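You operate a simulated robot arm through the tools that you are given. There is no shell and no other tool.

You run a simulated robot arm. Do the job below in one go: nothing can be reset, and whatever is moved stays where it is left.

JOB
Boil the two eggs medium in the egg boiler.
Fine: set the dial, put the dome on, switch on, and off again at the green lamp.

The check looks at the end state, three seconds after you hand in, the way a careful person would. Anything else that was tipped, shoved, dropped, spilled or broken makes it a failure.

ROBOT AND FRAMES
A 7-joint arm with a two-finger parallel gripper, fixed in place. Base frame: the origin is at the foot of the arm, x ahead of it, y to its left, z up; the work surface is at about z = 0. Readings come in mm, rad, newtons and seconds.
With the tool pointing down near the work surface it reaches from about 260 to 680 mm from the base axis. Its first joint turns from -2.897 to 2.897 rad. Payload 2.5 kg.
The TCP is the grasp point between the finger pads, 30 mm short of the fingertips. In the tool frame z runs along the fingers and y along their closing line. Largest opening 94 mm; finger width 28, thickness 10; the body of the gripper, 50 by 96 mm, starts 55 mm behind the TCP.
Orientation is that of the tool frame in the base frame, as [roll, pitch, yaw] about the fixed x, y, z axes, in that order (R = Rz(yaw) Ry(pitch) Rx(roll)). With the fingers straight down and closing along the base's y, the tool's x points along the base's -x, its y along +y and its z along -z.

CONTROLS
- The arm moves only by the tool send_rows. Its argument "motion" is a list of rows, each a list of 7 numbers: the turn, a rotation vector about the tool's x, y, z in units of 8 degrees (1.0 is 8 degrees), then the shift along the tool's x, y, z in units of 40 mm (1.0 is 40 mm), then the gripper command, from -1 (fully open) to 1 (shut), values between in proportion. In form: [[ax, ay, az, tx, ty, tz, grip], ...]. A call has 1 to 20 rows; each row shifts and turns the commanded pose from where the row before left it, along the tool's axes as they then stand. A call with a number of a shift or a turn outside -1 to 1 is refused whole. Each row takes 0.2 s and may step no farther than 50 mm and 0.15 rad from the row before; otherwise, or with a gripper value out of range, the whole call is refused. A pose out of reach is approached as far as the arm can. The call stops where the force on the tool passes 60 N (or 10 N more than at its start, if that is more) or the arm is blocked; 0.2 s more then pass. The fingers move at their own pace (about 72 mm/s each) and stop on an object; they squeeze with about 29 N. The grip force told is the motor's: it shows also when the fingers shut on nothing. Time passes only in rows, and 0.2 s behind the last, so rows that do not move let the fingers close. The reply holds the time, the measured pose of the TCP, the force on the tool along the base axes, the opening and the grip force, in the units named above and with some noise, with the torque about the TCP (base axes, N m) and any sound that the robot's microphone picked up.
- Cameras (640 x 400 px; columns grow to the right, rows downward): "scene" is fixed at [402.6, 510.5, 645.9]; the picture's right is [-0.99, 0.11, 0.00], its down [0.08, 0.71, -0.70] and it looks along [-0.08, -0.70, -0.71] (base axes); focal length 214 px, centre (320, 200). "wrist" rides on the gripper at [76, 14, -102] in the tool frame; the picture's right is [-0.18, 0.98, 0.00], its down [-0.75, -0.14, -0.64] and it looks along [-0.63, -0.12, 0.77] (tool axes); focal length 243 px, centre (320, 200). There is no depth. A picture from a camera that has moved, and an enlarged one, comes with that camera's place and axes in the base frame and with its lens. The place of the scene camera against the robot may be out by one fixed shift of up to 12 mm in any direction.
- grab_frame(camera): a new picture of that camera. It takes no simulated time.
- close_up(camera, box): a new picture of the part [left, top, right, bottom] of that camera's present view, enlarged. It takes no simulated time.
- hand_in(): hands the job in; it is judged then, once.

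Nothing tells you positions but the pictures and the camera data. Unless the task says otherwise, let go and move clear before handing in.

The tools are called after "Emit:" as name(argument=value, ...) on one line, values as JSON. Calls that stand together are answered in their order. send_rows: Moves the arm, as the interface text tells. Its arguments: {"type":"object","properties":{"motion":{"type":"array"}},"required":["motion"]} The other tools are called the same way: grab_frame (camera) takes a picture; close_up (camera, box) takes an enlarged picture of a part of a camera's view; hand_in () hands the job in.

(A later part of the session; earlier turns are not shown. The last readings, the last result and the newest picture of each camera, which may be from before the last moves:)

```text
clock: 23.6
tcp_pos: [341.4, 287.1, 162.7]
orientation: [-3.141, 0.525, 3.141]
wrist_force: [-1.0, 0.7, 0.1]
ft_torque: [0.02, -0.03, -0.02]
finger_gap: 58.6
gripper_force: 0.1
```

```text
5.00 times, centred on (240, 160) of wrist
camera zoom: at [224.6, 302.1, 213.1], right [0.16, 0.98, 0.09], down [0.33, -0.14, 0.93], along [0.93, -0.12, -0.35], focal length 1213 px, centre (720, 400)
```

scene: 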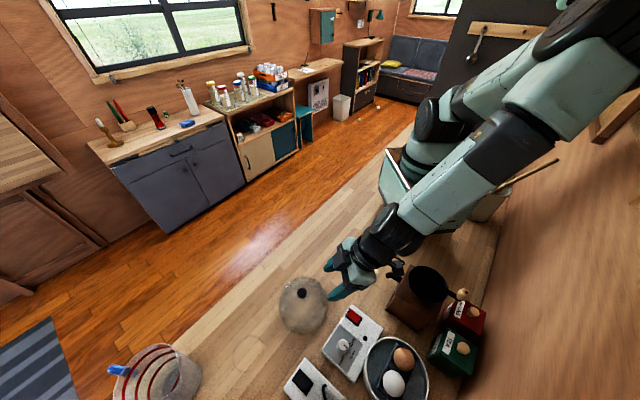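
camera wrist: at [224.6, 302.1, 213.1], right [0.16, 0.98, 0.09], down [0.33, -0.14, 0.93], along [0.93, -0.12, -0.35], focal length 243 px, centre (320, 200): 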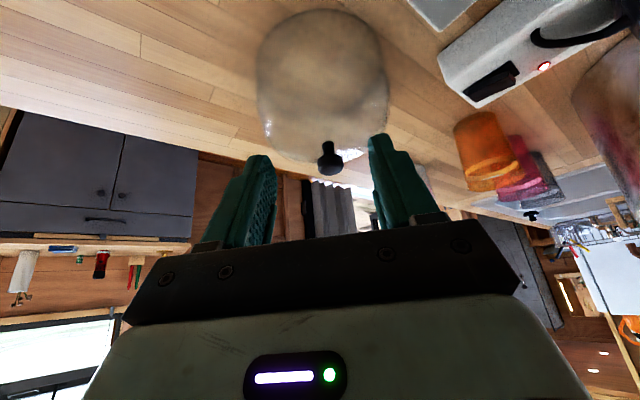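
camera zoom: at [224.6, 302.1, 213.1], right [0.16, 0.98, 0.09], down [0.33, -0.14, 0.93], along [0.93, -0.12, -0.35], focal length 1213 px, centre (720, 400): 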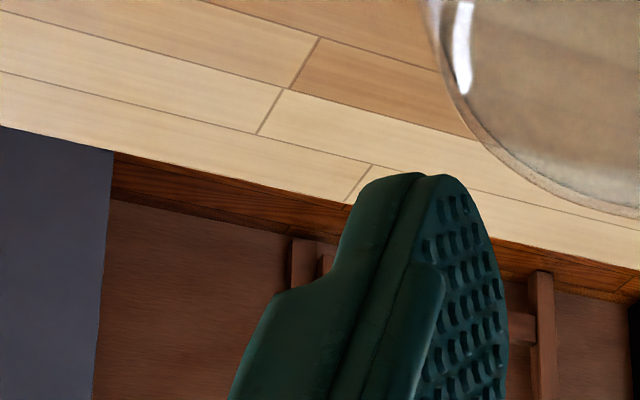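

The knob's straight band is at z≈101–111, and all views now agree on its axis at about (421.5, 290.5). That means my earlier grip was 4 mm off-centre. I'll level the hand and re-centre above it.

Emit:
send_rows(motion=[[0, 0.94, 0, 0, 0, 0, -0.25], [0, 0.94, 0, 0, 0, 0, -0.25], [0, 0.94, 0, 0, 0, 0, -0.25], [0, 0.94, 0, 0, 0, 0, -0.25], [0, 0, 0, 0, 0, 0, -0.25], [0, 0, 0, -1, 0.04, 0, -0.25], [0, 0, 0, -1, 0.04, 0, -0.25], [0, 0, 0, 0, 0, 0, -0.25]])

Emit:
close_up(camera="wrist", box=[240, 80, 400, 240])

```text
clock: 25.4
tcp_pos: [421.2, 288.4, 164.0]
orientation: [-3.141, 0.0, 3.138]
wrist_force: [-0.4, 0.1, 0.6]
ft_torque: [0.04, -0.03, -0.04]
finger_gap: 59.1
gripper_force: 0.1
```

```text
2.50 times, centred on (320, 160) of wrist
camera zoom: at [346.0, 302.8, 266.4], right [0.19, 0.98, 0.0], down [0.75, -0.14, 0.64], along [0.63, -0.12, -0.77], focal length 606 px, centre (320, 300)
```

zoom: 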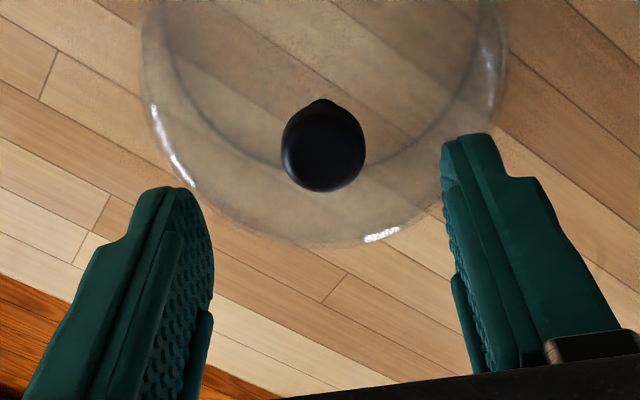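

The knob is at about (422, 289.8) and the TCP is nearly over it. I'll lower to z≈118 and close slowly.

Emit:
send_rows(motion=[[0, 0, 0, -0.015, 0.035, 0.5, -0.25], [0, 0, 0, 0, 0, 0.4, -0.25], [0, 0, 0, 0, 0, 0.22, -0.25], [0, 0, 0, 0, 0, 0, -0.25], [0, 0, 0, 0, 0, 0, 0.2], [0, 0, 0, 0, 0, 0, 0.4], [0, 0, 0, 0, 0, 0, 1], [0, 0, 0, 0, 0, 0, 1], [0, 0, 0, 0, 0, 0, 1]])

Emit:
close_up(camera="wrist", box=[240, 80, 400, 240])

```text
clock: 27.4
tcp_pos: [419.3, 290.3, 117.7]
orientation: [3.142, 0.0, 3.141]
wrist_force: [0.0, -0.4, -0.4]
ft_torque: [0.06, 0.03, -0.04]
finger_gap: 22.9
gripper_force: 28.9
```

```text
2.50 times, centred on (320, 160) of wrist
camera zoom: at [345.2, 305.6, 220.6], right [0.19, 0.98, 0.0], down [0.75, -0.14, 0.64], along [0.63, -0.12, -0.77], focal length 606 px, centre (320, 300)
```

zoom: 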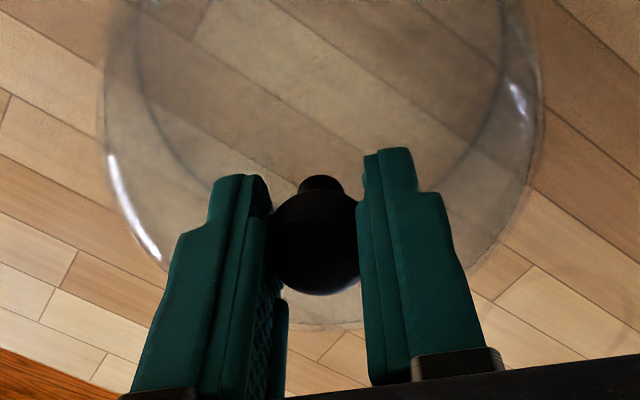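

The head is gripped at a 22.9 mm gap, so that is its width. I'll lift very slowly, a few mm at a time, watching force and gap.

Emit:
send_rows(motion=[[0, 0, 0, 0, 0, -0.05, 1], [0, 0, 0, 0, 0, -0.05, 1], [0, 0, 0, 0, 0, -0.05, 1], [0, 0, 0, 0, 0, 0, 1]])

Emit:
close_up(camera="wrist", box=[240, 80, 400, 240])

```text
clock: 28.4
tcp_pos: [420.8, 292.2, 125.3]
orientation: [-3.14, 0.0, 3.141]
wrist_force: [0.4, 0.1, -0.2]
ft_torque: [-0.01, 0.01, 0.0]
finger_gap: 22.9
gripper_force: 29.0
```

```text
2.50 times, centred on (320, 160) of wrist
camera zoom: at [345.9, 307.4, 227.1], right [0.19, 0.98, 0.0], down [0.75, -0.14, 0.64], along [0.63, -0.12, -0.77], focal length 606 px, centre (320, 300)
```

zoom: 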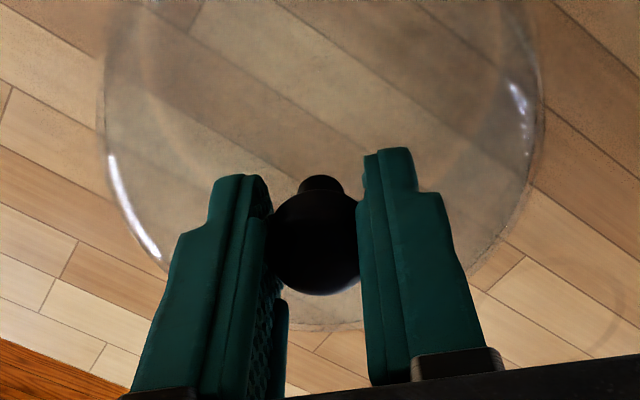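

The dome now rises with the gripper: its picture relative to the fingers is unchanged. I'll keep lifting slowly.

Emit:
send_rows(motion=[[0, 0, 0, 0, 0, -0.08, 1], [0, 0, 0, 0, 0, -0.12, 1], [0, 0, 0, 0, 0, -0.15, 1], [0, 0, 0, 0, 0, -0.15, 1], [0, 0, 0, 0, 0, -0.15, 1], [0, 0, 0, 0, 0, -0.15, 1], [0, 0, 0, 0, 0, -0.1, 1], [0, 0, 0, 0, 0, 0, 1]])

Emit:
close_up(camera="wrist", box=[240, 80, 400, 240])

Emit:
close_up(camera="scene", box=[230, 220, 390, 350])

```text
clock: 30.2
tcp_pos: [421.8, 293.3, 161.3]
orientation: [-3.14, 0.0, 3.14]
wrist_force: [0.3, 0.1, -1.3]
ft_torque: [0.0, 0.02, 0.01]
finger_gap: 22.9
gripper_force: 28.9
```

```text
2.50 times, centred on (320, 160) of wrist
camera zoom: at [347.4, 307.3, 264.0], right [0.19, 0.98, 0.0], down [0.75, -0.14, 0.64], along [0.63, -0.12, -0.77], focal length 606 px, centre (320, 300)
```

zoom: 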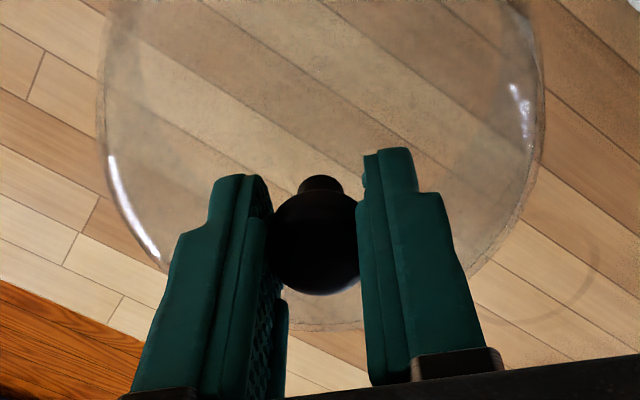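

```text
3.08 times, centred on (310, 285) of scene
camera zoom: at [402.6, 510.5, 645.9], right [-0.99, 0.11, 0.0], down [0.08, 0.71, -0.7], along [-0.08, -0.7, -0.71], focal length 660 px, centre (351, -62)
```

zoom: 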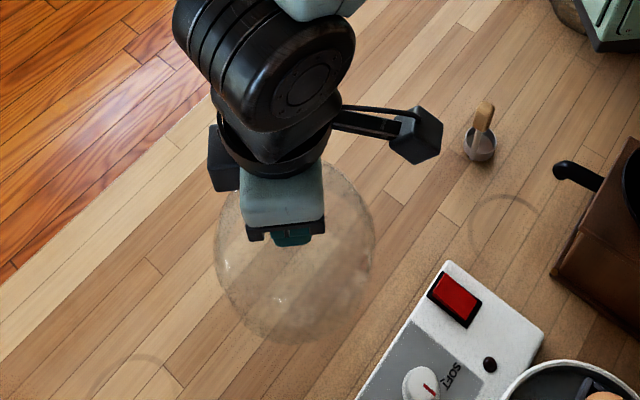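

The dome is up by about 44 mm and still held level. I'll keep lifting gently to clear the eggs.

Emit:
send_rows(motion=[[0, 0, 0, 0, 0, -0.1, 1], [0, 0, 0, 0, 0, -0.15, 1], [0, 0, 0, 0, 0, -0.2, 1], [0, 0, 0, 0, 0, -0.2, 1], [0, 0, 0, 0, 0, -0.2, 1], [0, 0, 0, 0, 0, -0.2, 1], [0, 0, 0, 0, 0, -0.2, 1], [0, 0, 0, 0, 0, -0.2, 1], [0, 0, 0, 0, 0, -0.2, 1], [0, 0, 0, 0, 0, -0.2, 1], [0, 0, 0, 0, 0, -0.2, 1], [0, 0, 0, 0, 0, -0.1, 1], [0, 0, 0, 0, 0, 0, 1]])

Emit:
close_up(camera="wrist", box=[240, 80, 400, 240])

```text
clock: 33.0
tcp_pos: [421.5, 290.1, 245.6]
orientation: [-3.141, 0.0, 3.14]
wrist_force: [-0.4, 0.4, -0.3]
ft_torque: [0.01, -0.03, -0.02]
finger_gap: 22.8
gripper_force: 29.1
```

```text
2.50 times, centred on (320, 160) of wrist
camera zoom: at [346.0, 306.4, 348.3], right [0.19, 0.98, 0.0], down [0.75, -0.14, 0.64], along [0.63, -0.12, -0.77], focal length 606 px, centre (320, 300)
```

zoom: 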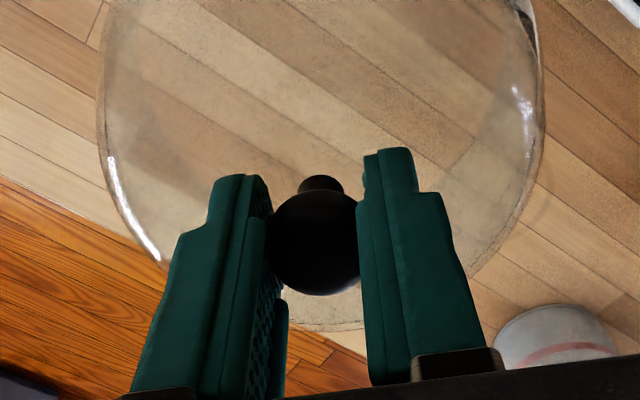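

The dome is held steadily with its bottom at about z=128, above the eggs. I'll carry it across to over the pan near (228, 461).

Emit:
send_rows(motion=[[0, 0, 0, 0.1, 0.0886, 0, 1], [0, 0, 0, 0.2, 0.177, 0, 1], [0, 0, 0, 0.27, 0.239, 0, 1], [0, 0, 0, 0.27, 0.239, 0, 1], [0, 0, 0, 0.27, 0.239, 0, 1], [0, 0, 0, 0.27, 0.239, 0, 1], [0, 0, 0, 0.27, 0.239, 0, 1], [0, 0, 0, 0.27, 0.239, 0, 1], [0, 0, 0, 0.27, 0.239, 0, 1], [0, 0, 0, 0.27, 0.239, 0, 1], [0, 0, 0, 0.27, 0.239, 0, 1], [0, 0, 0, 0.27, 0.239, 0, 1], [0, 0, 0, 0.27, 0.239, 0, 1], [0, 0, 0, 0.27, 0.239, 0, 1], [0, 0, 0, 0.27, 0.239, 0, 1], [0, 0, 0, 0.27, 0.239, 0, 1], [0, 0, 0, 0.27, 0.239, 0, 1], [0, 0, 0, 0.27, 0.239, 0, 1], [0, 0, 0, 0.15, 0.133, 0, 1], [0, 0, 0, 0.06, 0.053, 0, 1]])

Emit:
grab_frame(camera="wrist")

Emit:
grab_frame(camera="scene")

Emit:
close_up(camera="wrist", box=[220, 0, 460, 190])

```text
clock: 37.2
tcp_pos: [227.8, 464.2, 246.9]
orientation: [3.141, 0.0, 3.14]
wrist_force: [-0.2, 0.1, -1.3]
ft_torque: [-0.01, 0.02, 0.0]
finger_gap: 22.9
gripper_force: 29.3
```

```text
taken
camera wrist: at [152.6, 479.5, 348.6], right [0.19, 0.98, 0.0], down [0.75, -0.14, 0.64], along [0.63, -0.12, -0.77], focal length 243 px, centre (320, 200)
```

wrist: 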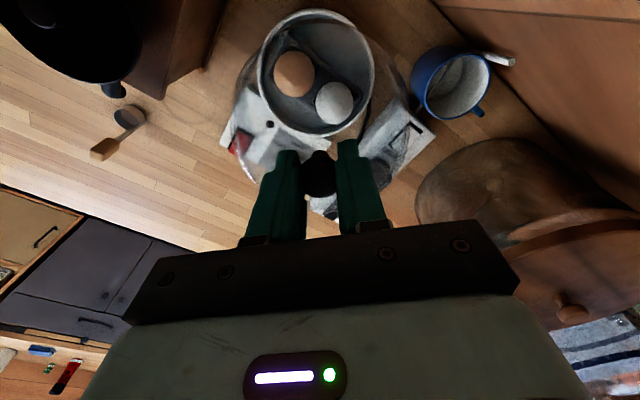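

```text
taken
```

scene: 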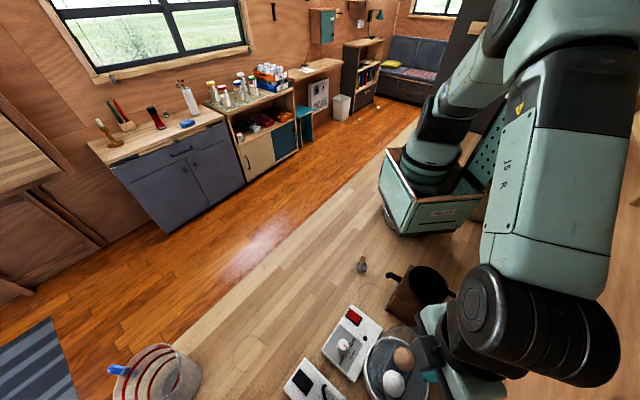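

```text
2.11 times, centred on (340, 95) of wrist
camera zoom: at [152.6, 479.5, 348.6], right [0.19, 0.98, 0.0], down [0.75, -0.14, 0.64], along [0.63, -0.12, -0.77], focal length 511 px, centre (278, 421)
```

zoom: 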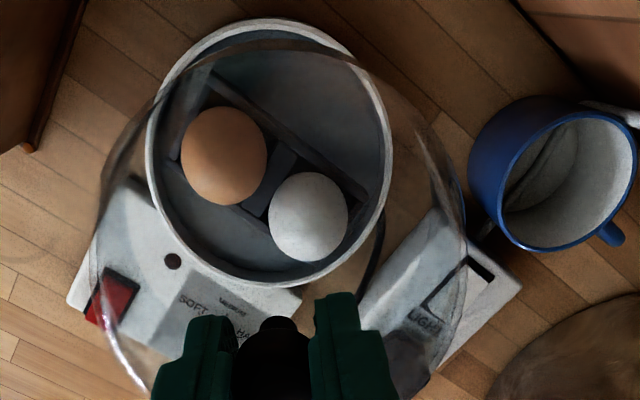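

From this view the pan centre is at about (228.4, 460.8) with the rim at about z=41. The dome is held about 3 mm too far in y, so I'll correct that and lower partway, then check the alignment.

Emit:
send_rows(motion=[[0, 0, 0, 0.01, -0.085, 0, 1], [0, 0, 0, 0, 0, 0, 1], [0, 0, 0, 0, 0, 0.1, 1], [0, 0, 0, 0, 0, 0.15, 1], [0, 0, 0, 0, 0, 0.2, 1], [0, 0, 0, 0, 0, 0.2, 1], [0, 0, 0, 0, 0, 0.2, 1], [0, 0, 0, 0, 0, 0.2, 1], [0, 0, 0, 0, 0, 0.2, 1], [0, 0, 0, 0, 0, 0.2, 1], [0, 0, 0, 0, 0, 0.1, 1], [0, 0, 0, 0, 0, 0, 1]])

Emit:
grab_frame(camera="wrist")

Emit:
close_up(camera="wrist", box=[220, 0, 460, 190])

Emit:
close_up(camera="scene", box=[320, 280, 480, 400])

```text
clock: 39.8
tcp_pos: [226.9, 460.9, 184.8]
orientation: [3.141, -0.002, 3.138]
wrist_force: [0.1, -1.1, -0.2]
ft_torque: [-0.02, 0.0, 0.02]
finger_gap: 22.9
gripper_force: 29.0
```

```text
taken
camera wrist: at [152.8, 476.5, 287.4], right [0.19, 0.98, 0.0], down [0.75, -0.14, 0.64], along [0.63, -0.12, -0.77], focal length 243 px, centre (320, 200)
```

wrist: 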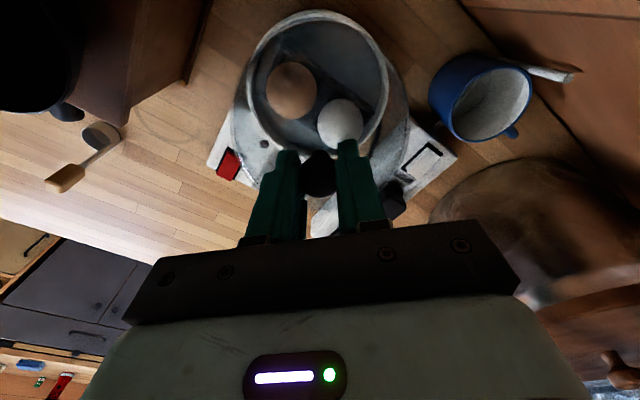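

```text
2.11 times, centred on (340, 95) of wrist
camera zoom: at [152.8, 476.5, 287.4], right [0.19, 0.98, 0.0], down [0.75, -0.14, 0.64], along [0.63, -0.12, -0.77], focal length 511 px, centre (278, 421)
```

zoom: 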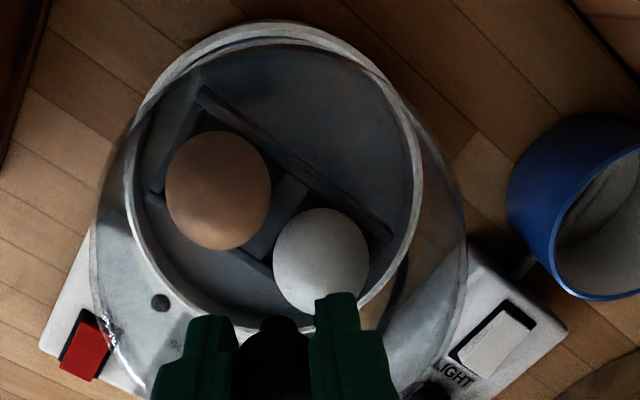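

```text
3.33 times, centred on (400, 340) of scene
camera zoom: at [402.6, 510.5, 645.9], right [-0.99, 0.11, 0.0], down [0.08, 0.71, -0.7], along [-0.08, -0.7, -0.71], focal length 715 px, centre (53, -267)
```

zoom: 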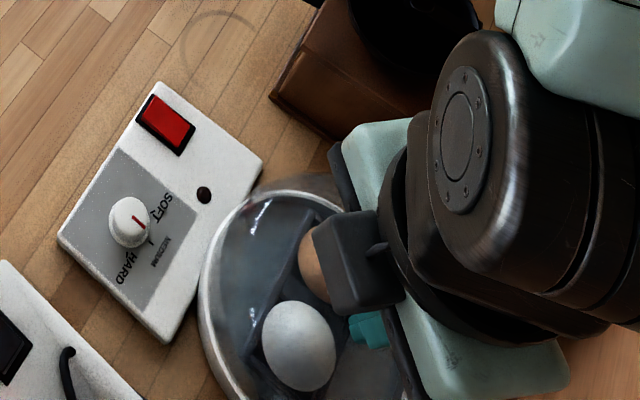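

The pan centre is confirmed at (228.4, 460.8). I need to see exactly where the dome's lower edge lies relative to the pan rim, so I'll enlarge the near edges.

Emit:
close_up(camera="wrist", box=[250, 0, 410, 80])

Emit:
close_up(camera="wrist", box=[220, 60, 320, 190])

Emit:
close_up(camera="wrist", box=[330, 60, 430, 190])

Emit:
close_up(camera="scene", box=[350, 310, 450, 400])

```text
4.00 times, centred on (330, 40) of wrist
camera zoom: at [152.8, 476.5, 287.4], right [0.19, 0.98, 0.0], down [0.75, -0.14, 0.64], along [0.63, -0.12, -0.77], focal length 970 px, centre (280, 840)
```

zoom: 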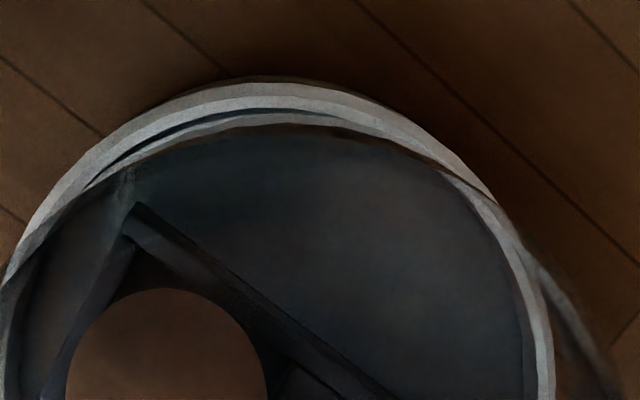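

```text
3.08 times, centred on (270, 125) of wrist
camera zoom: at [152.8, 476.5, 287.4], right [0.19, 0.98, 0.0], down [0.75, -0.14, 0.64], along [0.63, -0.12, -0.77], focal length 746 px, centre (474, 431)
```

zoom: 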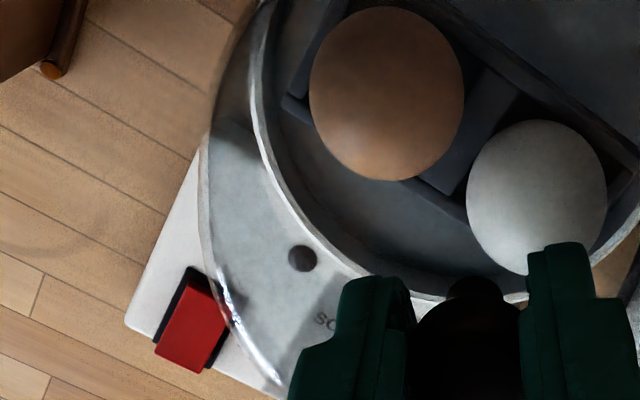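

```text
3.08 times, centred on (380, 125) of wrist
camera zoom: at [152.8, 476.5, 287.4], right [0.19, 0.98, 0.0], down [0.75, -0.14, 0.64], along [0.63, -0.12, -0.77], focal length 746 px, centre (135, 431)
```

zoom: 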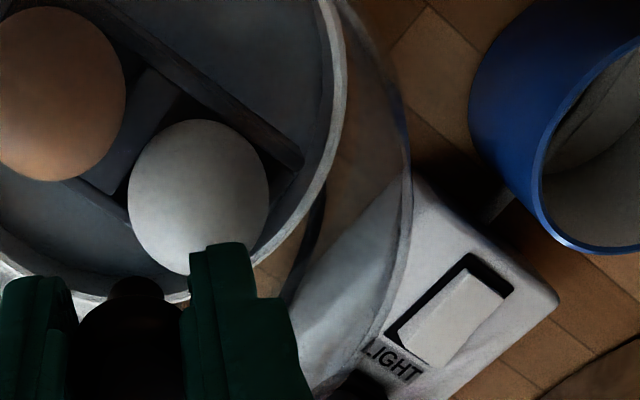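

```text
4.44 times, centred on (400, 355) of scene
camera zoom: at [402.6, 510.5, 645.9], right [-0.99, 0.11, 0.0], down [0.08, 0.71, -0.7], along [-0.08, -0.7, -0.71], focal length 953 px, centre (-36, -489)
```

zoom: 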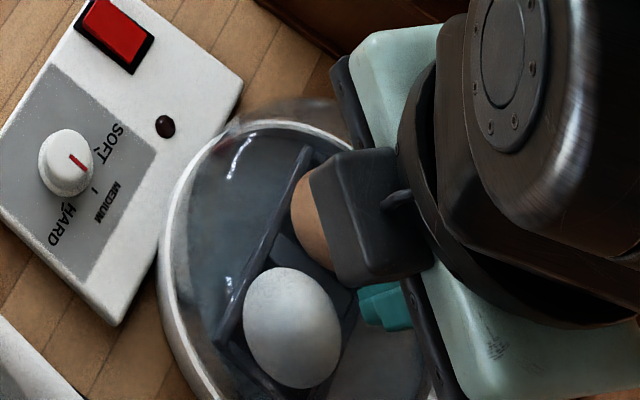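

The dome's lip is about 1–1.5 mm too far in +x and +y relative to the pan. I'll correct that and lower another 14 mm before checking again.

Emit:
send_rows(motion=[[0, 0, 0, 0.03, -0.038, 0, 1], [0, 0, 0, 0, 0, 0.08, 1], [0, 0, 0, 0, 0, 0.1, 1], [0, 0, 0, 0, 0, 0.1, 1], [0, 0, 0, 0, 0, 0.07, 1], [0, 0, 0, 0, 0, 0, 1]])

Emit:
close_up(camera="wrist", box=[220, 0, 460, 190])

Emit:
close_up(camera="wrist", box=[250, 0, 410, 80])

Emit:
close_up(camera="scene", box=[350, 310, 450, 400])

```text
clock: 41.2
tcp_pos: [228.0, 458.7, 170.9]
orientation: [-3.141, 0.001, 3.139]
wrist_force: [-0.6, -0.3, -1.0]
ft_torque: [0.03, 0.02, -0.01]
finger_gap: 22.8
gripper_force: 28.6
```

```text
2.11 times, centred on (340, 95) of wrist
camera zoom: at [152.4, 474.8, 272.0], right [0.19, 0.98, 0.0], down [0.75, -0.14, 0.64], along [0.63, -0.12, -0.77], focal length 511 px, centre (278, 421)
```

zoom: 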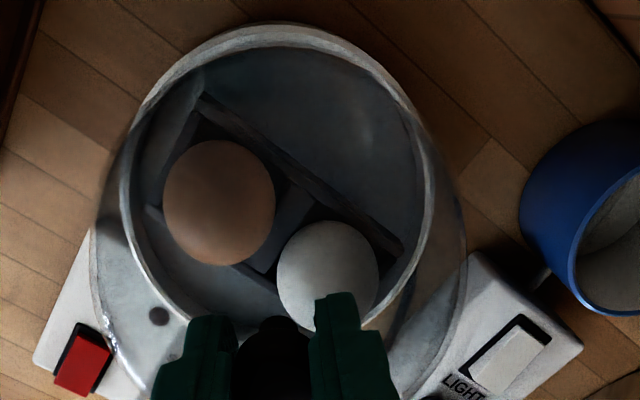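

```text
4.00 times, centred on (330, 40) of wrist
camera zoom: at [152.4, 474.8, 272.0], right [0.19, 0.98, 0.0], down [0.75, -0.14, 0.64], along [0.63, -0.12, -0.77], focal length 970 px, centre (280, 840)
```

zoom: 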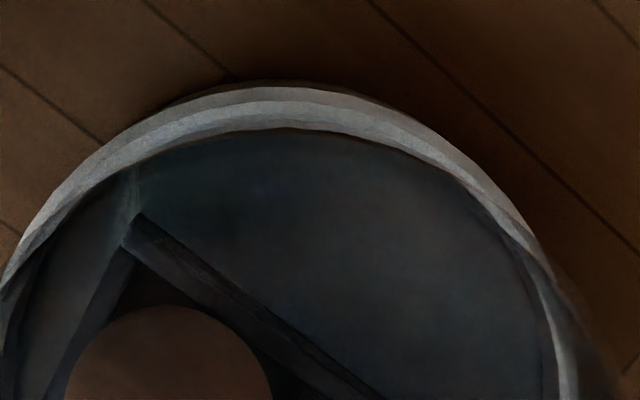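

```text
4.44 times, centred on (400, 355) of scene
camera zoom: at [402.6, 510.5, 645.9], right [-0.99, 0.11, 0.0], down [0.08, 0.71, -0.7], along [-0.08, -0.7, -0.71], focal length 953 px, centre (-36, -489)
```

zoom: 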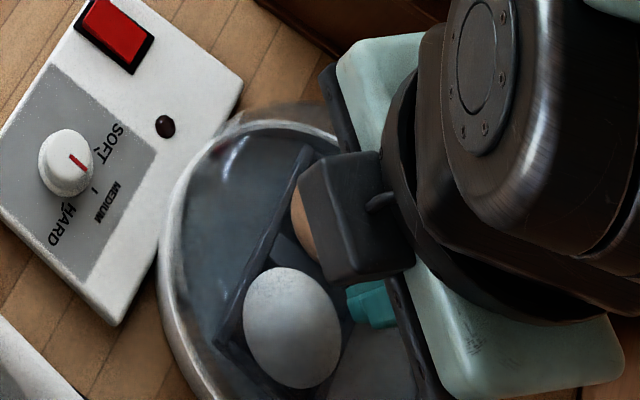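

The lip and rim rings now nearly coincide. I'll lower in 2 mm steps, watching the force for contact.

Emit:
send_rows(motion=[[0, 0, 0, 0.02, -0.01, 0.05, 1], [0, 0, 0, 0, 0, 0.05, 1], [0, 0, 0, 0, 0, 0.05, 1], [0, 0, 0, 0, 0, 0.05, 1], [0, 0, 0, 0, 0, 0, 1]])

Emit:
close_up(camera="wrist", box=[220, 0, 460, 190])

Emit:
close_up(camera="scene", box=[350, 310, 450, 400])

```text
clock: 42.4
tcp_pos: [224.9, 458.3, 162.6]
orientation: [-3.141, 0.0, 3.14]
wrist_force: [-0.7, -1.6, 7.0]
ft_torque: [-0.05, 0.15, -0.04]
finger_gap: 23.1
gripper_force: 28.4
```

```text
2.11 times, centred on (340, 95) of wrist
camera zoom: at [150.3, 473.9, 264.6], right [0.19, 0.98, 0.0], down [0.75, -0.14, 0.64], along [0.63, -0.12, -0.77], focal length 511 px, centre (278, 421)
```

zoom: 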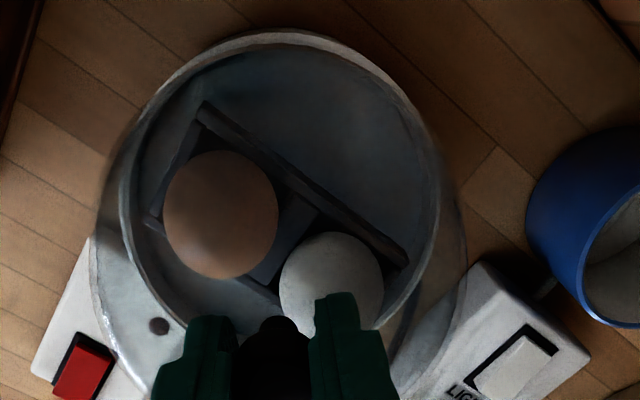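

```text
4.44 times, centred on (400, 355) of scene
camera zoom: at [402.6, 510.5, 645.9], right [-0.99, 0.11, 0.0], down [0.08, 0.71, -0.7], along [-0.08, -0.7, -0.71], focal length 953 px, centre (-36, -489)
```

zoom: 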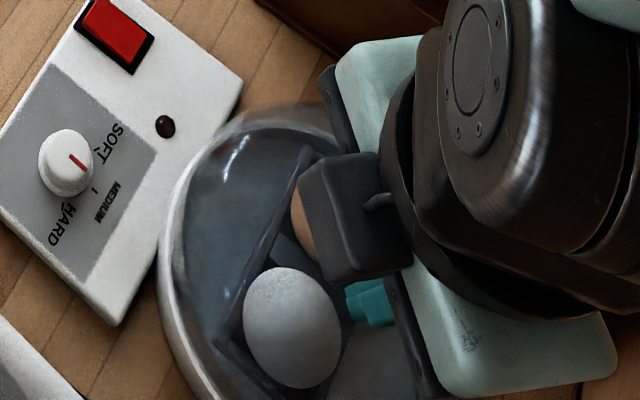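

I've got contact: 7 N upward with the dome base near z≈44. Before releasing I'll look closely at how the lip sits on the rim all round.

Emit:
close_up(camera="wrist", box=[250, 0, 410, 80])

Emit:
close_up(camera="wrist", box=[230, 50, 310, 170])

Emit:
close_up(camera="wrist", box=[350, 50, 430, 170])

Emit:
close_up(camera="scene", box=[350, 330, 420, 400])

```text
4.00 times, centred on (330, 40) of wrist
camera zoom: at [150.3, 473.9, 264.6], right [0.19, 0.98, 0.0], down [0.75, -0.14, 0.64], along [0.63, -0.12, -0.77], focal length 970 px, centre (280, 840)
```

zoom: 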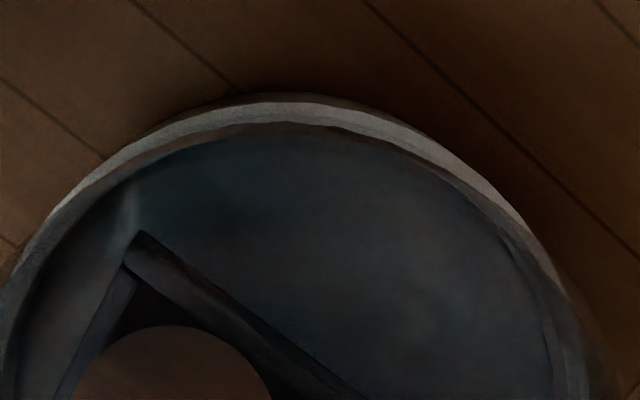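

```text
3.33 times, centred on (270, 110) of wrist
camera zoom: at [150.3, 473.9, 264.6], right [0.19, 0.98, 0.0], down [0.75, -0.14, 0.64], along [0.63, -0.12, -0.77], focal length 809 px, centre (487, 500)
```

zoom: 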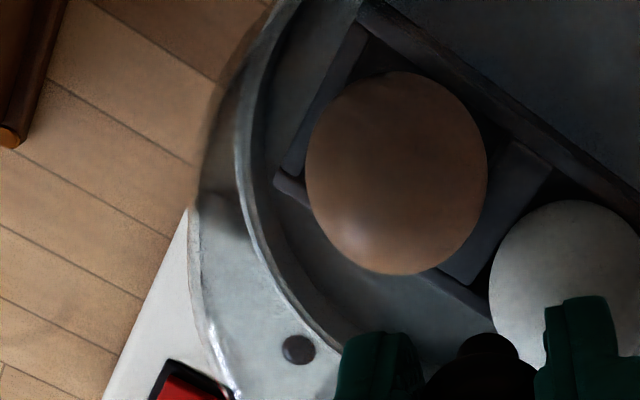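

```text
3.33 times, centred on (390, 110) of wrist
camera zoom: at [150.3, 473.9, 264.6], right [0.19, 0.98, 0.0], down [0.75, -0.14, 0.64], along [0.63, -0.12, -0.77], focal length 809 px, centre (87, 500)
```

zoom: 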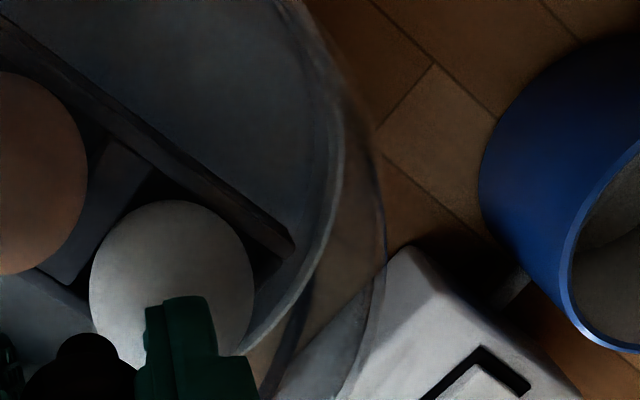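

```text
5.71 times, centred on (385, 365) of scene
camera zoom: at [402.6, 510.5, 645.9], right [-0.99, 0.11, 0.0], down [0.08, 0.71, -0.7], along [-0.08, -0.7, -0.71], focal length 1226 px, centre (-51, -743)
```

zoom: 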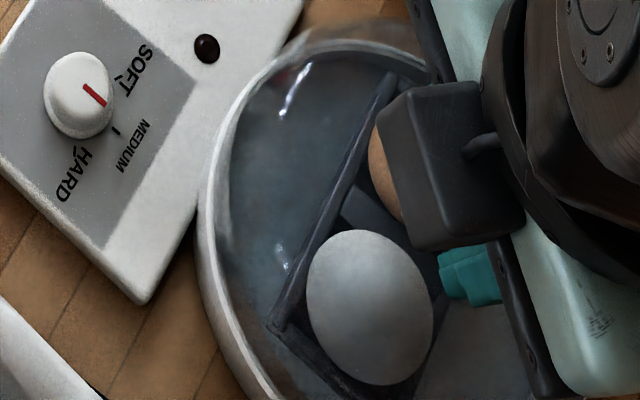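

The lip sits evenly on the rim and force shows light contact. I'll ease down 1 mm, open the fingers, and lift clear.

Emit:
send_rows(motion=[[0, 0, 0, 0, 0, 0.025, 1], [0, 0, 0, 0, 0, 0, 1], [0, 0, 0, 0, 0, 0, 0.4], [0, 0, 0, 0, 0, 0, 0.2], [0, 0, 0, 0, 0, 0, -0.1], [0, 0, 0, 0, 0, 0, -0.1]])

Emit:
close_up(camera="wrist", box=[220, 0, 460, 190])

Emit:
close_up(camera="scene", box=[350, 310, 450, 400])

```text
clock: 43.8
tcp_pos: [225.7, 457.6, 162.3]
orientation: [3.14, 0.0, 3.139]
wrist_force: [0.7, 0.1, 0.4]
ft_torque: [0.02, 0.02, 0.01]
finger_gap: 51.6
gripper_force: 0.0
```

```text
2.11 times, centred on (340, 95) of wrist
camera zoom: at [150.7, 473.6, 264.1], right [0.19, 0.98, 0.0], down [0.75, -0.14, 0.64], along [0.63, -0.12, -0.77], focal length 511 px, centre (278, 421)
```

zoom: 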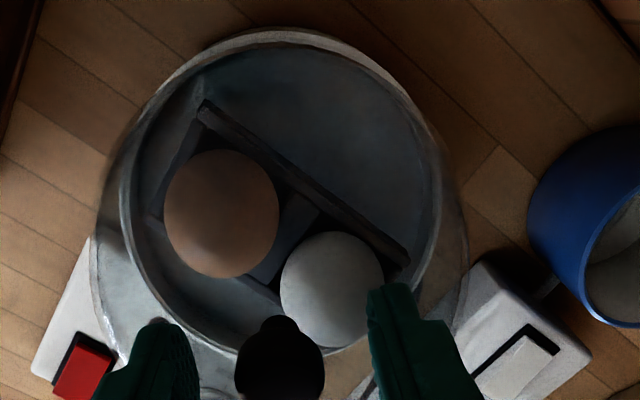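

```text
4.44 times, centred on (400, 355) of scene
camera zoom: at [402.6, 510.5, 645.9], right [-0.99, 0.11, 0.0], down [0.08, 0.71, -0.7], along [-0.08, -0.7, -0.71], focal length 953 px, centre (-36, -489)
```

zoom: 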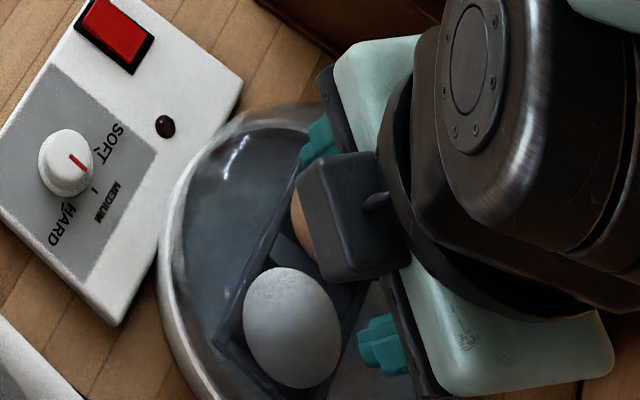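

The dome stayed on the pan after release. I'll rise straight up, then move so I can see the dome's seat and the rocker switch.

Emit:
send_rows(motion=[[0, 0, 0, 0, 0, -0.2, -0.1], [0, 0, 0, 0, 0, -0.4, -0.1], [0, 0, 0, 0, 0, -0.6, -0.1], [0, 0, 0, 0, 0, -0.8, -0.1], [0, 0, 0, 0, -0.8, -0.3, 0], [0, 0, 0, 0, -0.9, 0, 0.5], [0, 0, 0, 0, -0.9, 0, 1], [0, 0, 0, -0.1, -0.9, 0, 1], [0, 0, 0, 0, 0, 0, 1]])

Emit:
grab_frame(camera="wrist")

Emit:
grab_frame(camera="scene")

Emit:
close_up(camera="scene", box=[320, 280, 460, 400])

```text
clock: 45.8
tcp_pos: [229.3, 317.9, 253.4]
orientation: [-3.141, 0.0, 3.14]
wrist_force: [0.7, 0.5, -0.2]
ft_torque: [0.01, -0.01, -0.02]
finger_gap: 0.1
gripper_force: 28.4
```

```text
taken
camera wrist: at [154.4, 333.5, 355.8], right [0.19, 0.98, 0.0], down [0.75, -0.14, 0.64], along [0.63, -0.12, -0.77], focal length 243 px, centre (320, 200)
```

wrist: 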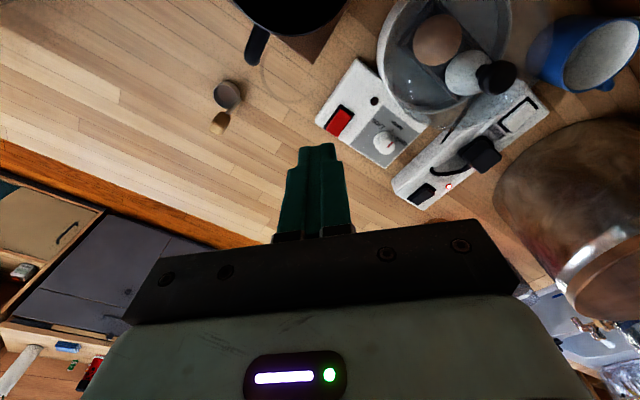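

```text
taken
```

scene: 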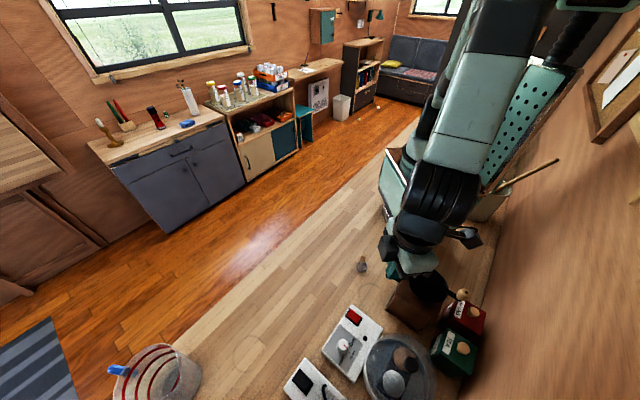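

```text
3.33 times, centred on (390, 340) of scene
camera zoom: at [402.6, 510.5, 645.9], right [-0.99, 0.11, 0.0], down [0.08, 0.71, -0.7], along [-0.08, -0.7, -0.71], focal length 715 px, centre (87, -267)
```

zoom: 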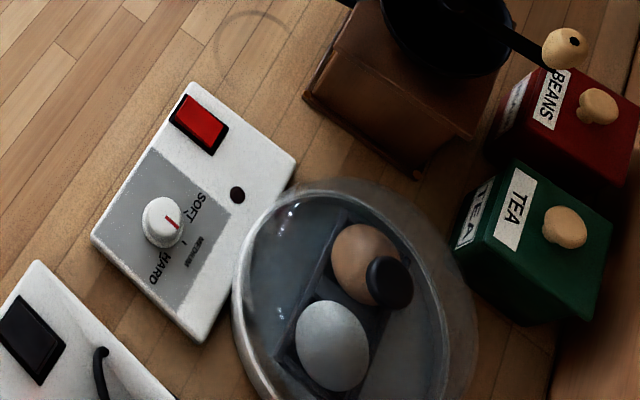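

The dome sits centred: its knob is at about (228.5, 461.6) against the pan centre (228.4, 460.8). Now I'll look at the rocker, the lamp and the dial.

Emit:
close_up(camera="wrist", box=[310, 50, 420, 160])

Emit:
close_up(camera="wrist", box=[370, 0, 550, 130])

Emit:
close_up(camera="scene", box=[330, 295, 390, 355])

```text
3.64 times, centred on (365, 105) of wrist
camera zoom: at [154.4, 333.5, 355.8], right [0.19, 0.98, 0.0], down [0.75, -0.14, 0.64], along [0.63, -0.12, -0.77], focal length 882 px, centre (156, 546)
```

zoom: 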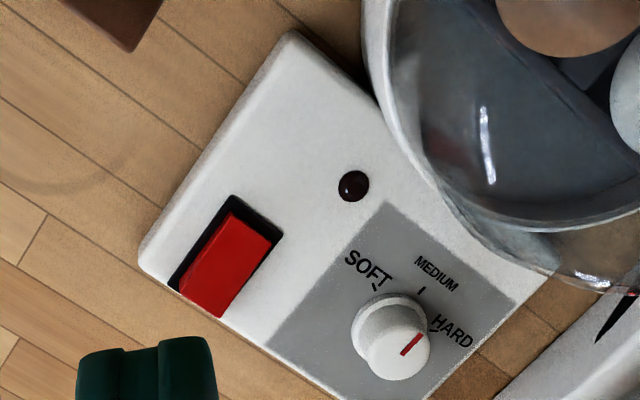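

```text
3.08 times, centred on (460, 65) of wrist
camera zoom: at [154.4, 333.5, 355.8], right [0.19, 0.98, 0.0], down [0.75, -0.14, 0.64], along [0.63, -0.12, -0.77], focal length 746 px, centre (-111, 615)
```

zoom: 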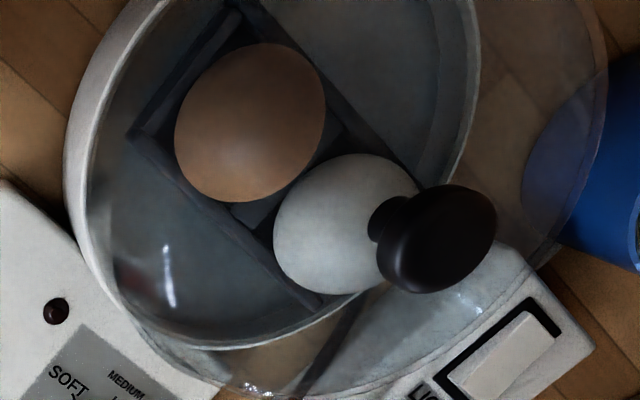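

```text
6.67 times, centred on (360, 325) of scene
camera zoom: at [402.6, 510.5, 645.9], right [-0.99, 0.11, 0.0], down [0.08, 0.71, -0.7], along [-0.08, -0.7, -0.71], focal length 1430 px, centre (53, -633)
```

zoom: 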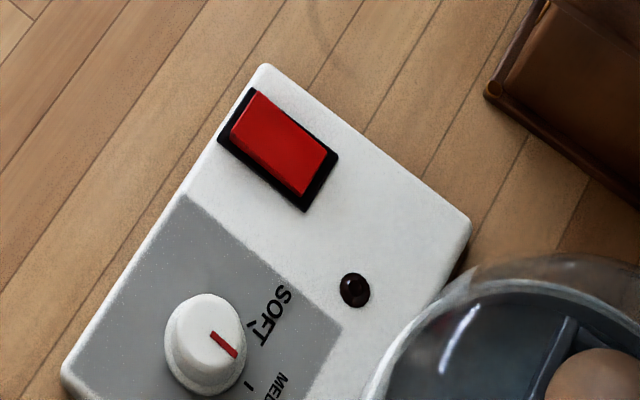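

The dial still reads MEDIUM (about 133–137°) and the dome rests on the rim. The rocker is centred at about (293, 335), with its far end near (303, 325) raised and its pan-side end down. I'll bring the closed fingers above the raised end for a closer look.

Emit:
send_rows(motion=[[0, 0, 0, -0.45, 0.056, 0.7, 1], [0, 0, 0, -0.45, 0.056, 0.8, 1], [0, 0, 0, -0.45, 0.056, 0.8, 1], [0, 0, 0, -0.45, 0.056, 0.8, 1], [0, 0, 0, 0, 0, 0.2, 1], [0, 0, 0, 0, 0, 0, 1]])

Emit:
grab_frame(camera="wrist")

Emit:
close_up(camera="wrist", box=[260, 60, 420, 190])

Emit:
close_up(camera="scene", box=[310, 280, 430, 370])

```text
clock: 47.2
tcp_pos: [301.4, 328.8, 121.0]
orientation: [-3.141, 0.0, 3.139]
wrist_force: [0.1, 0.3, 0.0]
ft_torque: [0.01, 0.0, 0.01]
finger_gap: 0.0
gripper_force: 29.2
```

```text
taken
camera wrist: at [226.8, 343.6, 223.9], right [0.19, 0.98, 0.0], down [0.75, -0.14, 0.64], along [0.63, -0.12, -0.77], focal length 243 px, centre (320, 200)
```

wrist: 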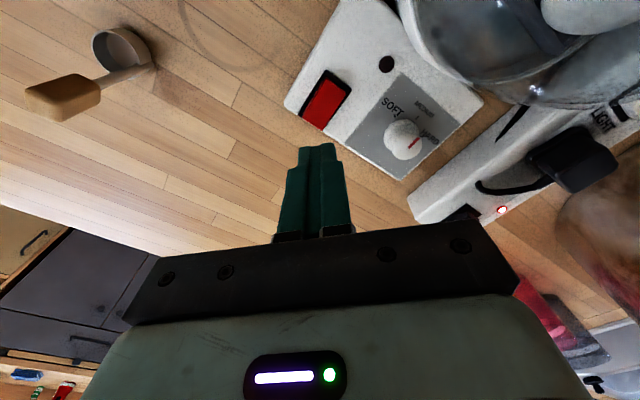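

```text
3.08 times, centred on (340, 125) of wrist
camera zoom: at [226.8, 343.6, 223.9], right [0.19, 0.98, 0.0], down [0.75, -0.14, 0.64], along [0.63, -0.12, -0.77], focal length 746 px, centre (258, 431)
```

zoom: 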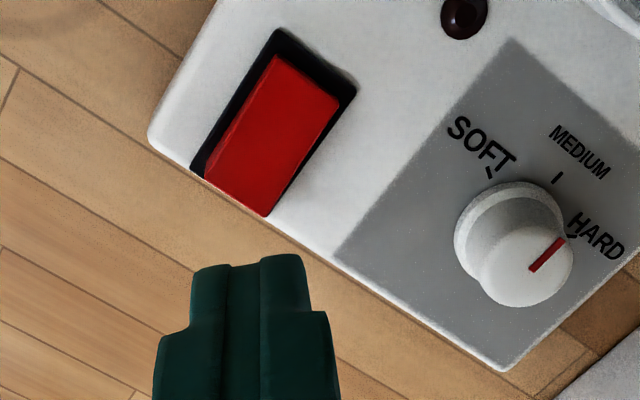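

```text
4.44 times, centred on (370, 325) of scene
camera zoom: at [402.6, 510.5, 645.9], right [-0.99, 0.11, 0.0], down [0.08, 0.71, -0.7], along [-0.08, -0.7, -0.71], focal length 953 px, centre (98, -356)
```

zoom: 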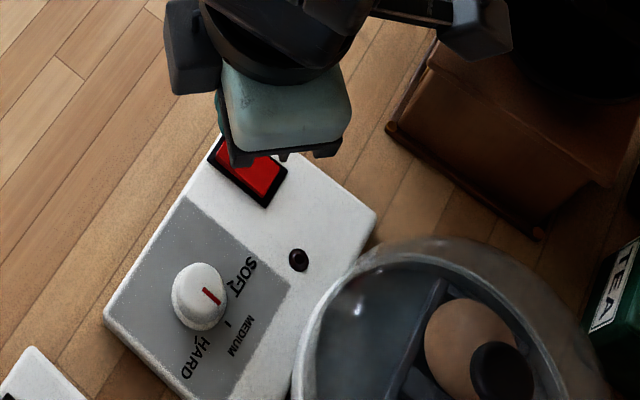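

The raised end of the rocker is at about (305, 322). I'll shift to press about 13 mm from its centre, lower to just above it, then press in small steps.

Emit:
send_rows(motion=[[0, 0, 0, 0, -0.06, 0.5, 1], [0, 0, 0, 0, 0, 0.5, 1], [0, 0, 0, 0, 0, 0.3, 1], [0, 0, 0, 0, 0, 0.05, 1], [0, 0, 0, 0, 0, 0, 1]])

Emit:
close_up(camera="wrist", box=[260, 60, 420, 190])

Emit:
close_up(camera="scene", box=[310, 280, 430, 370])

```text
clock: 48.4
tcp_pos: [302.2, 326.9, 67.9]
orientation: [3.14, 0.0, 3.14]
wrist_force: [0.1, 0.2, 0.6]
ft_torque: [0.01, 0.02, -0.03]
finger_gap: 0.1
gripper_force: 29.1
```

```text
3.08 times, centred on (340, 125) of wrist
camera zoom: at [227.4, 340.8, 170.3], right [0.19, 0.98, 0.0], down [0.75, -0.14, 0.64], along [0.63, -0.12, -0.77], focal length 746 px, centre (258, 431)
```

zoom: 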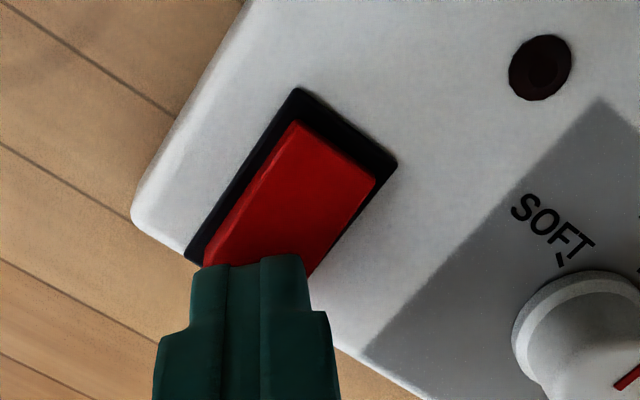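

```text
4.44 times, centred on (370, 325) of scene
camera zoom: at [402.6, 510.5, 645.9], right [-0.99, 0.11, 0.0], down [0.08, 0.71, -0.7], along [-0.08, -0.7, -0.71], focal length 953 px, centre (98, -356)
```

zoom: 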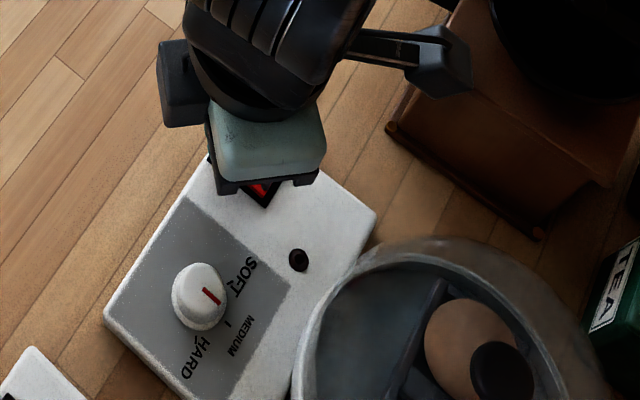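

The fingertips are over the raised end at about z=38. I'll press down in small steps and check the force.

Emit:
send_rows(motion=[[0, 0, 0, 0, 0, 0.05, 1], [0, 0, 0, 0, 0, 0.05, 1], [0, 0, 0, 0, 0, 0.05, 1], [0, 0, 0, 0, 0, 0.03, 1]])

Emit:
close_up(camera="wrist", box=[260, 60, 420, 190])

```text
clock: 49.4
tcp_pos: [301.6, 324.7, 63.3]
orientation: [3.141, 0.001, 3.14]
wrist_force: [1.1, 1.1, 0.7]
ft_torque: [0.03, 0.04, 0.01]
finger_gap: 0.0
gripper_force: 29.1
```

```text
3.08 times, centred on (340, 125) of wrist
camera zoom: at [226.6, 339.8, 164.0], right [0.19, 0.98, 0.0], down [0.75, -0.14, 0.64], along [0.63, -0.12, -0.77], focal length 746 px, centre (258, 431)
```

zoom: 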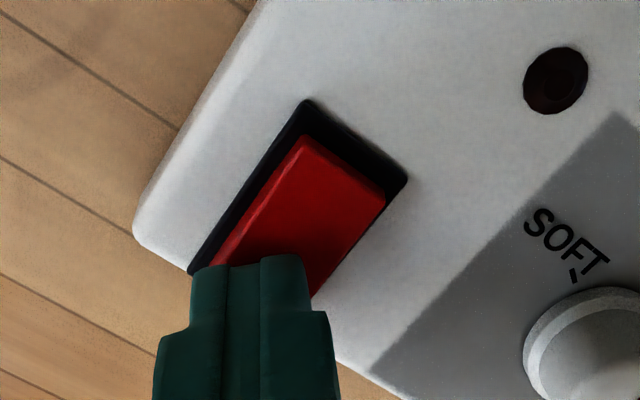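

No contact yet, with the tips at about z=32. I'll keep pressing in small steps.

Emit:
send_rows(motion=[[0, 0, 0, 0, 0, 0.05, 1], [0, 0, 0, 0, 0, 0.05, 1], [0, 0, 0, 0, 0, 0.025, 1]])

Emit:
close_up(camera="wrist", box=[260, 60, 420, 190])

```text
clock: 50.1
tcp_pos: [301.5, 325.2, 60.7]
orientation: [-3.138, 0.001, 3.139]
wrist_force: [-2.6, -3.0, 12.5]
ft_torque: [0.03, 0.23, 0.07]
finger_gap: 0.2
gripper_force: 28.6
stopped in row 3: the force on the tool passed its limit at 69 N (the readings are from after the stop); the commanded pose is now the measured one
```

```text
3.08 times, centred on (340, 125) of wrist
camera zoom: at [226.8, 339.8, 162.4], right [0.19, 0.98, 0.0], down [0.75, -0.14, 0.64], along [0.63, -0.12, -0.77], focal length 746 px, centre (258, 431)
```

zoom: 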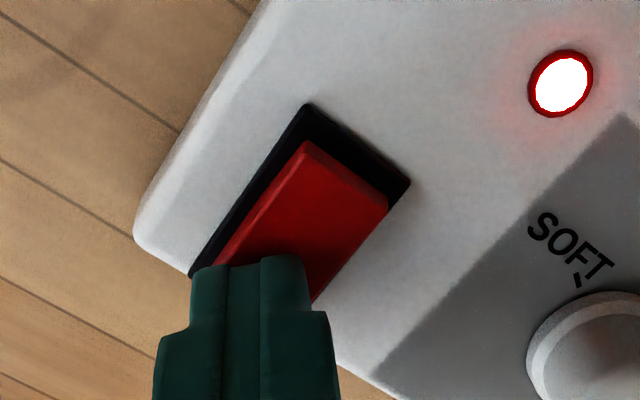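

The lamp is lit red, so the boiler is on. I'll rise a little and move to hover over the pan-side end, now the raised one, ready to switch off.

Emit:
send_rows(motion=[[0, 0, 0, 0, 0, -0.2, 1], [0, 0, 0, 0, 0, -0.25, 1], [0, 0, 0, 0.22, 0.23, 0, 1], [0, 0, 0, 0.22, 0.23, 0, 1], [0, 0, 0, 0, 0, 0, 1]])

Emit:
close_up(camera="wrist", box=[260, 40, 440, 190])

Emit:
close_up(camera="scene", box=[310, 280, 450, 400])

```text
clock: 51.3
tcp_pos: [283.3, 341.9, 78.1]
orientation: [-3.139, 0.0, 3.139]
wrist_force: [-1.0, 0.0, 0.3]
ft_torque: [0.0, -0.01, 0.02]
finger_gap: 0.0
gripper_force: 29.1
```

```text
2.67 times, centred on (350, 115) of wrist
camera zoom: at [208.8, 358.0, 180.4], right [0.19, 0.98, 0.0], down [0.75, -0.14, 0.64], along [0.63, -0.12, -0.77], focal length 647 px, centre (240, 427)
```

zoom: 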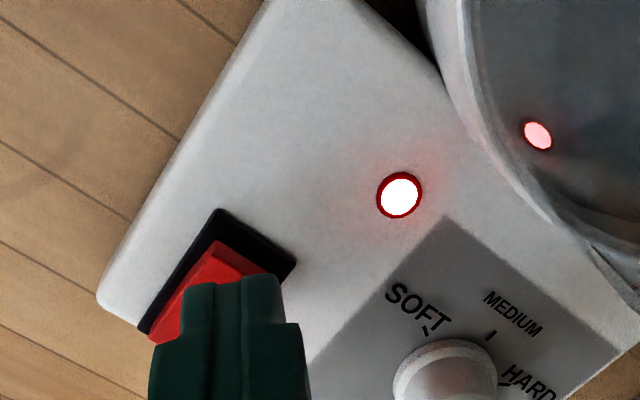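

```text
3.33 times, centred on (380, 340) of scene
camera zoom: at [402.6, 510.5, 645.9], right [-0.99, 0.11, 0.0], down [0.08, 0.71, -0.7], along [-0.08, -0.7, -0.71], focal length 715 px, centre (120, -267)
```

zoom: 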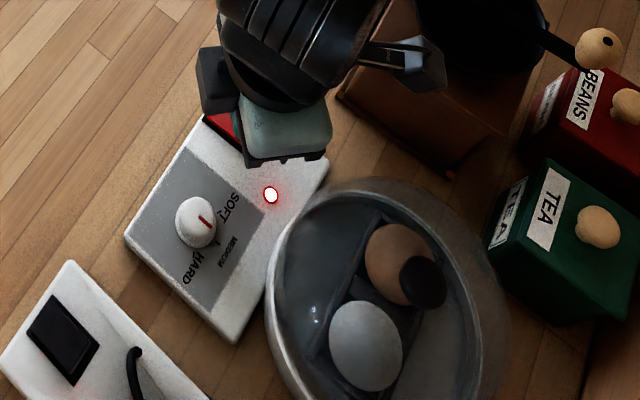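

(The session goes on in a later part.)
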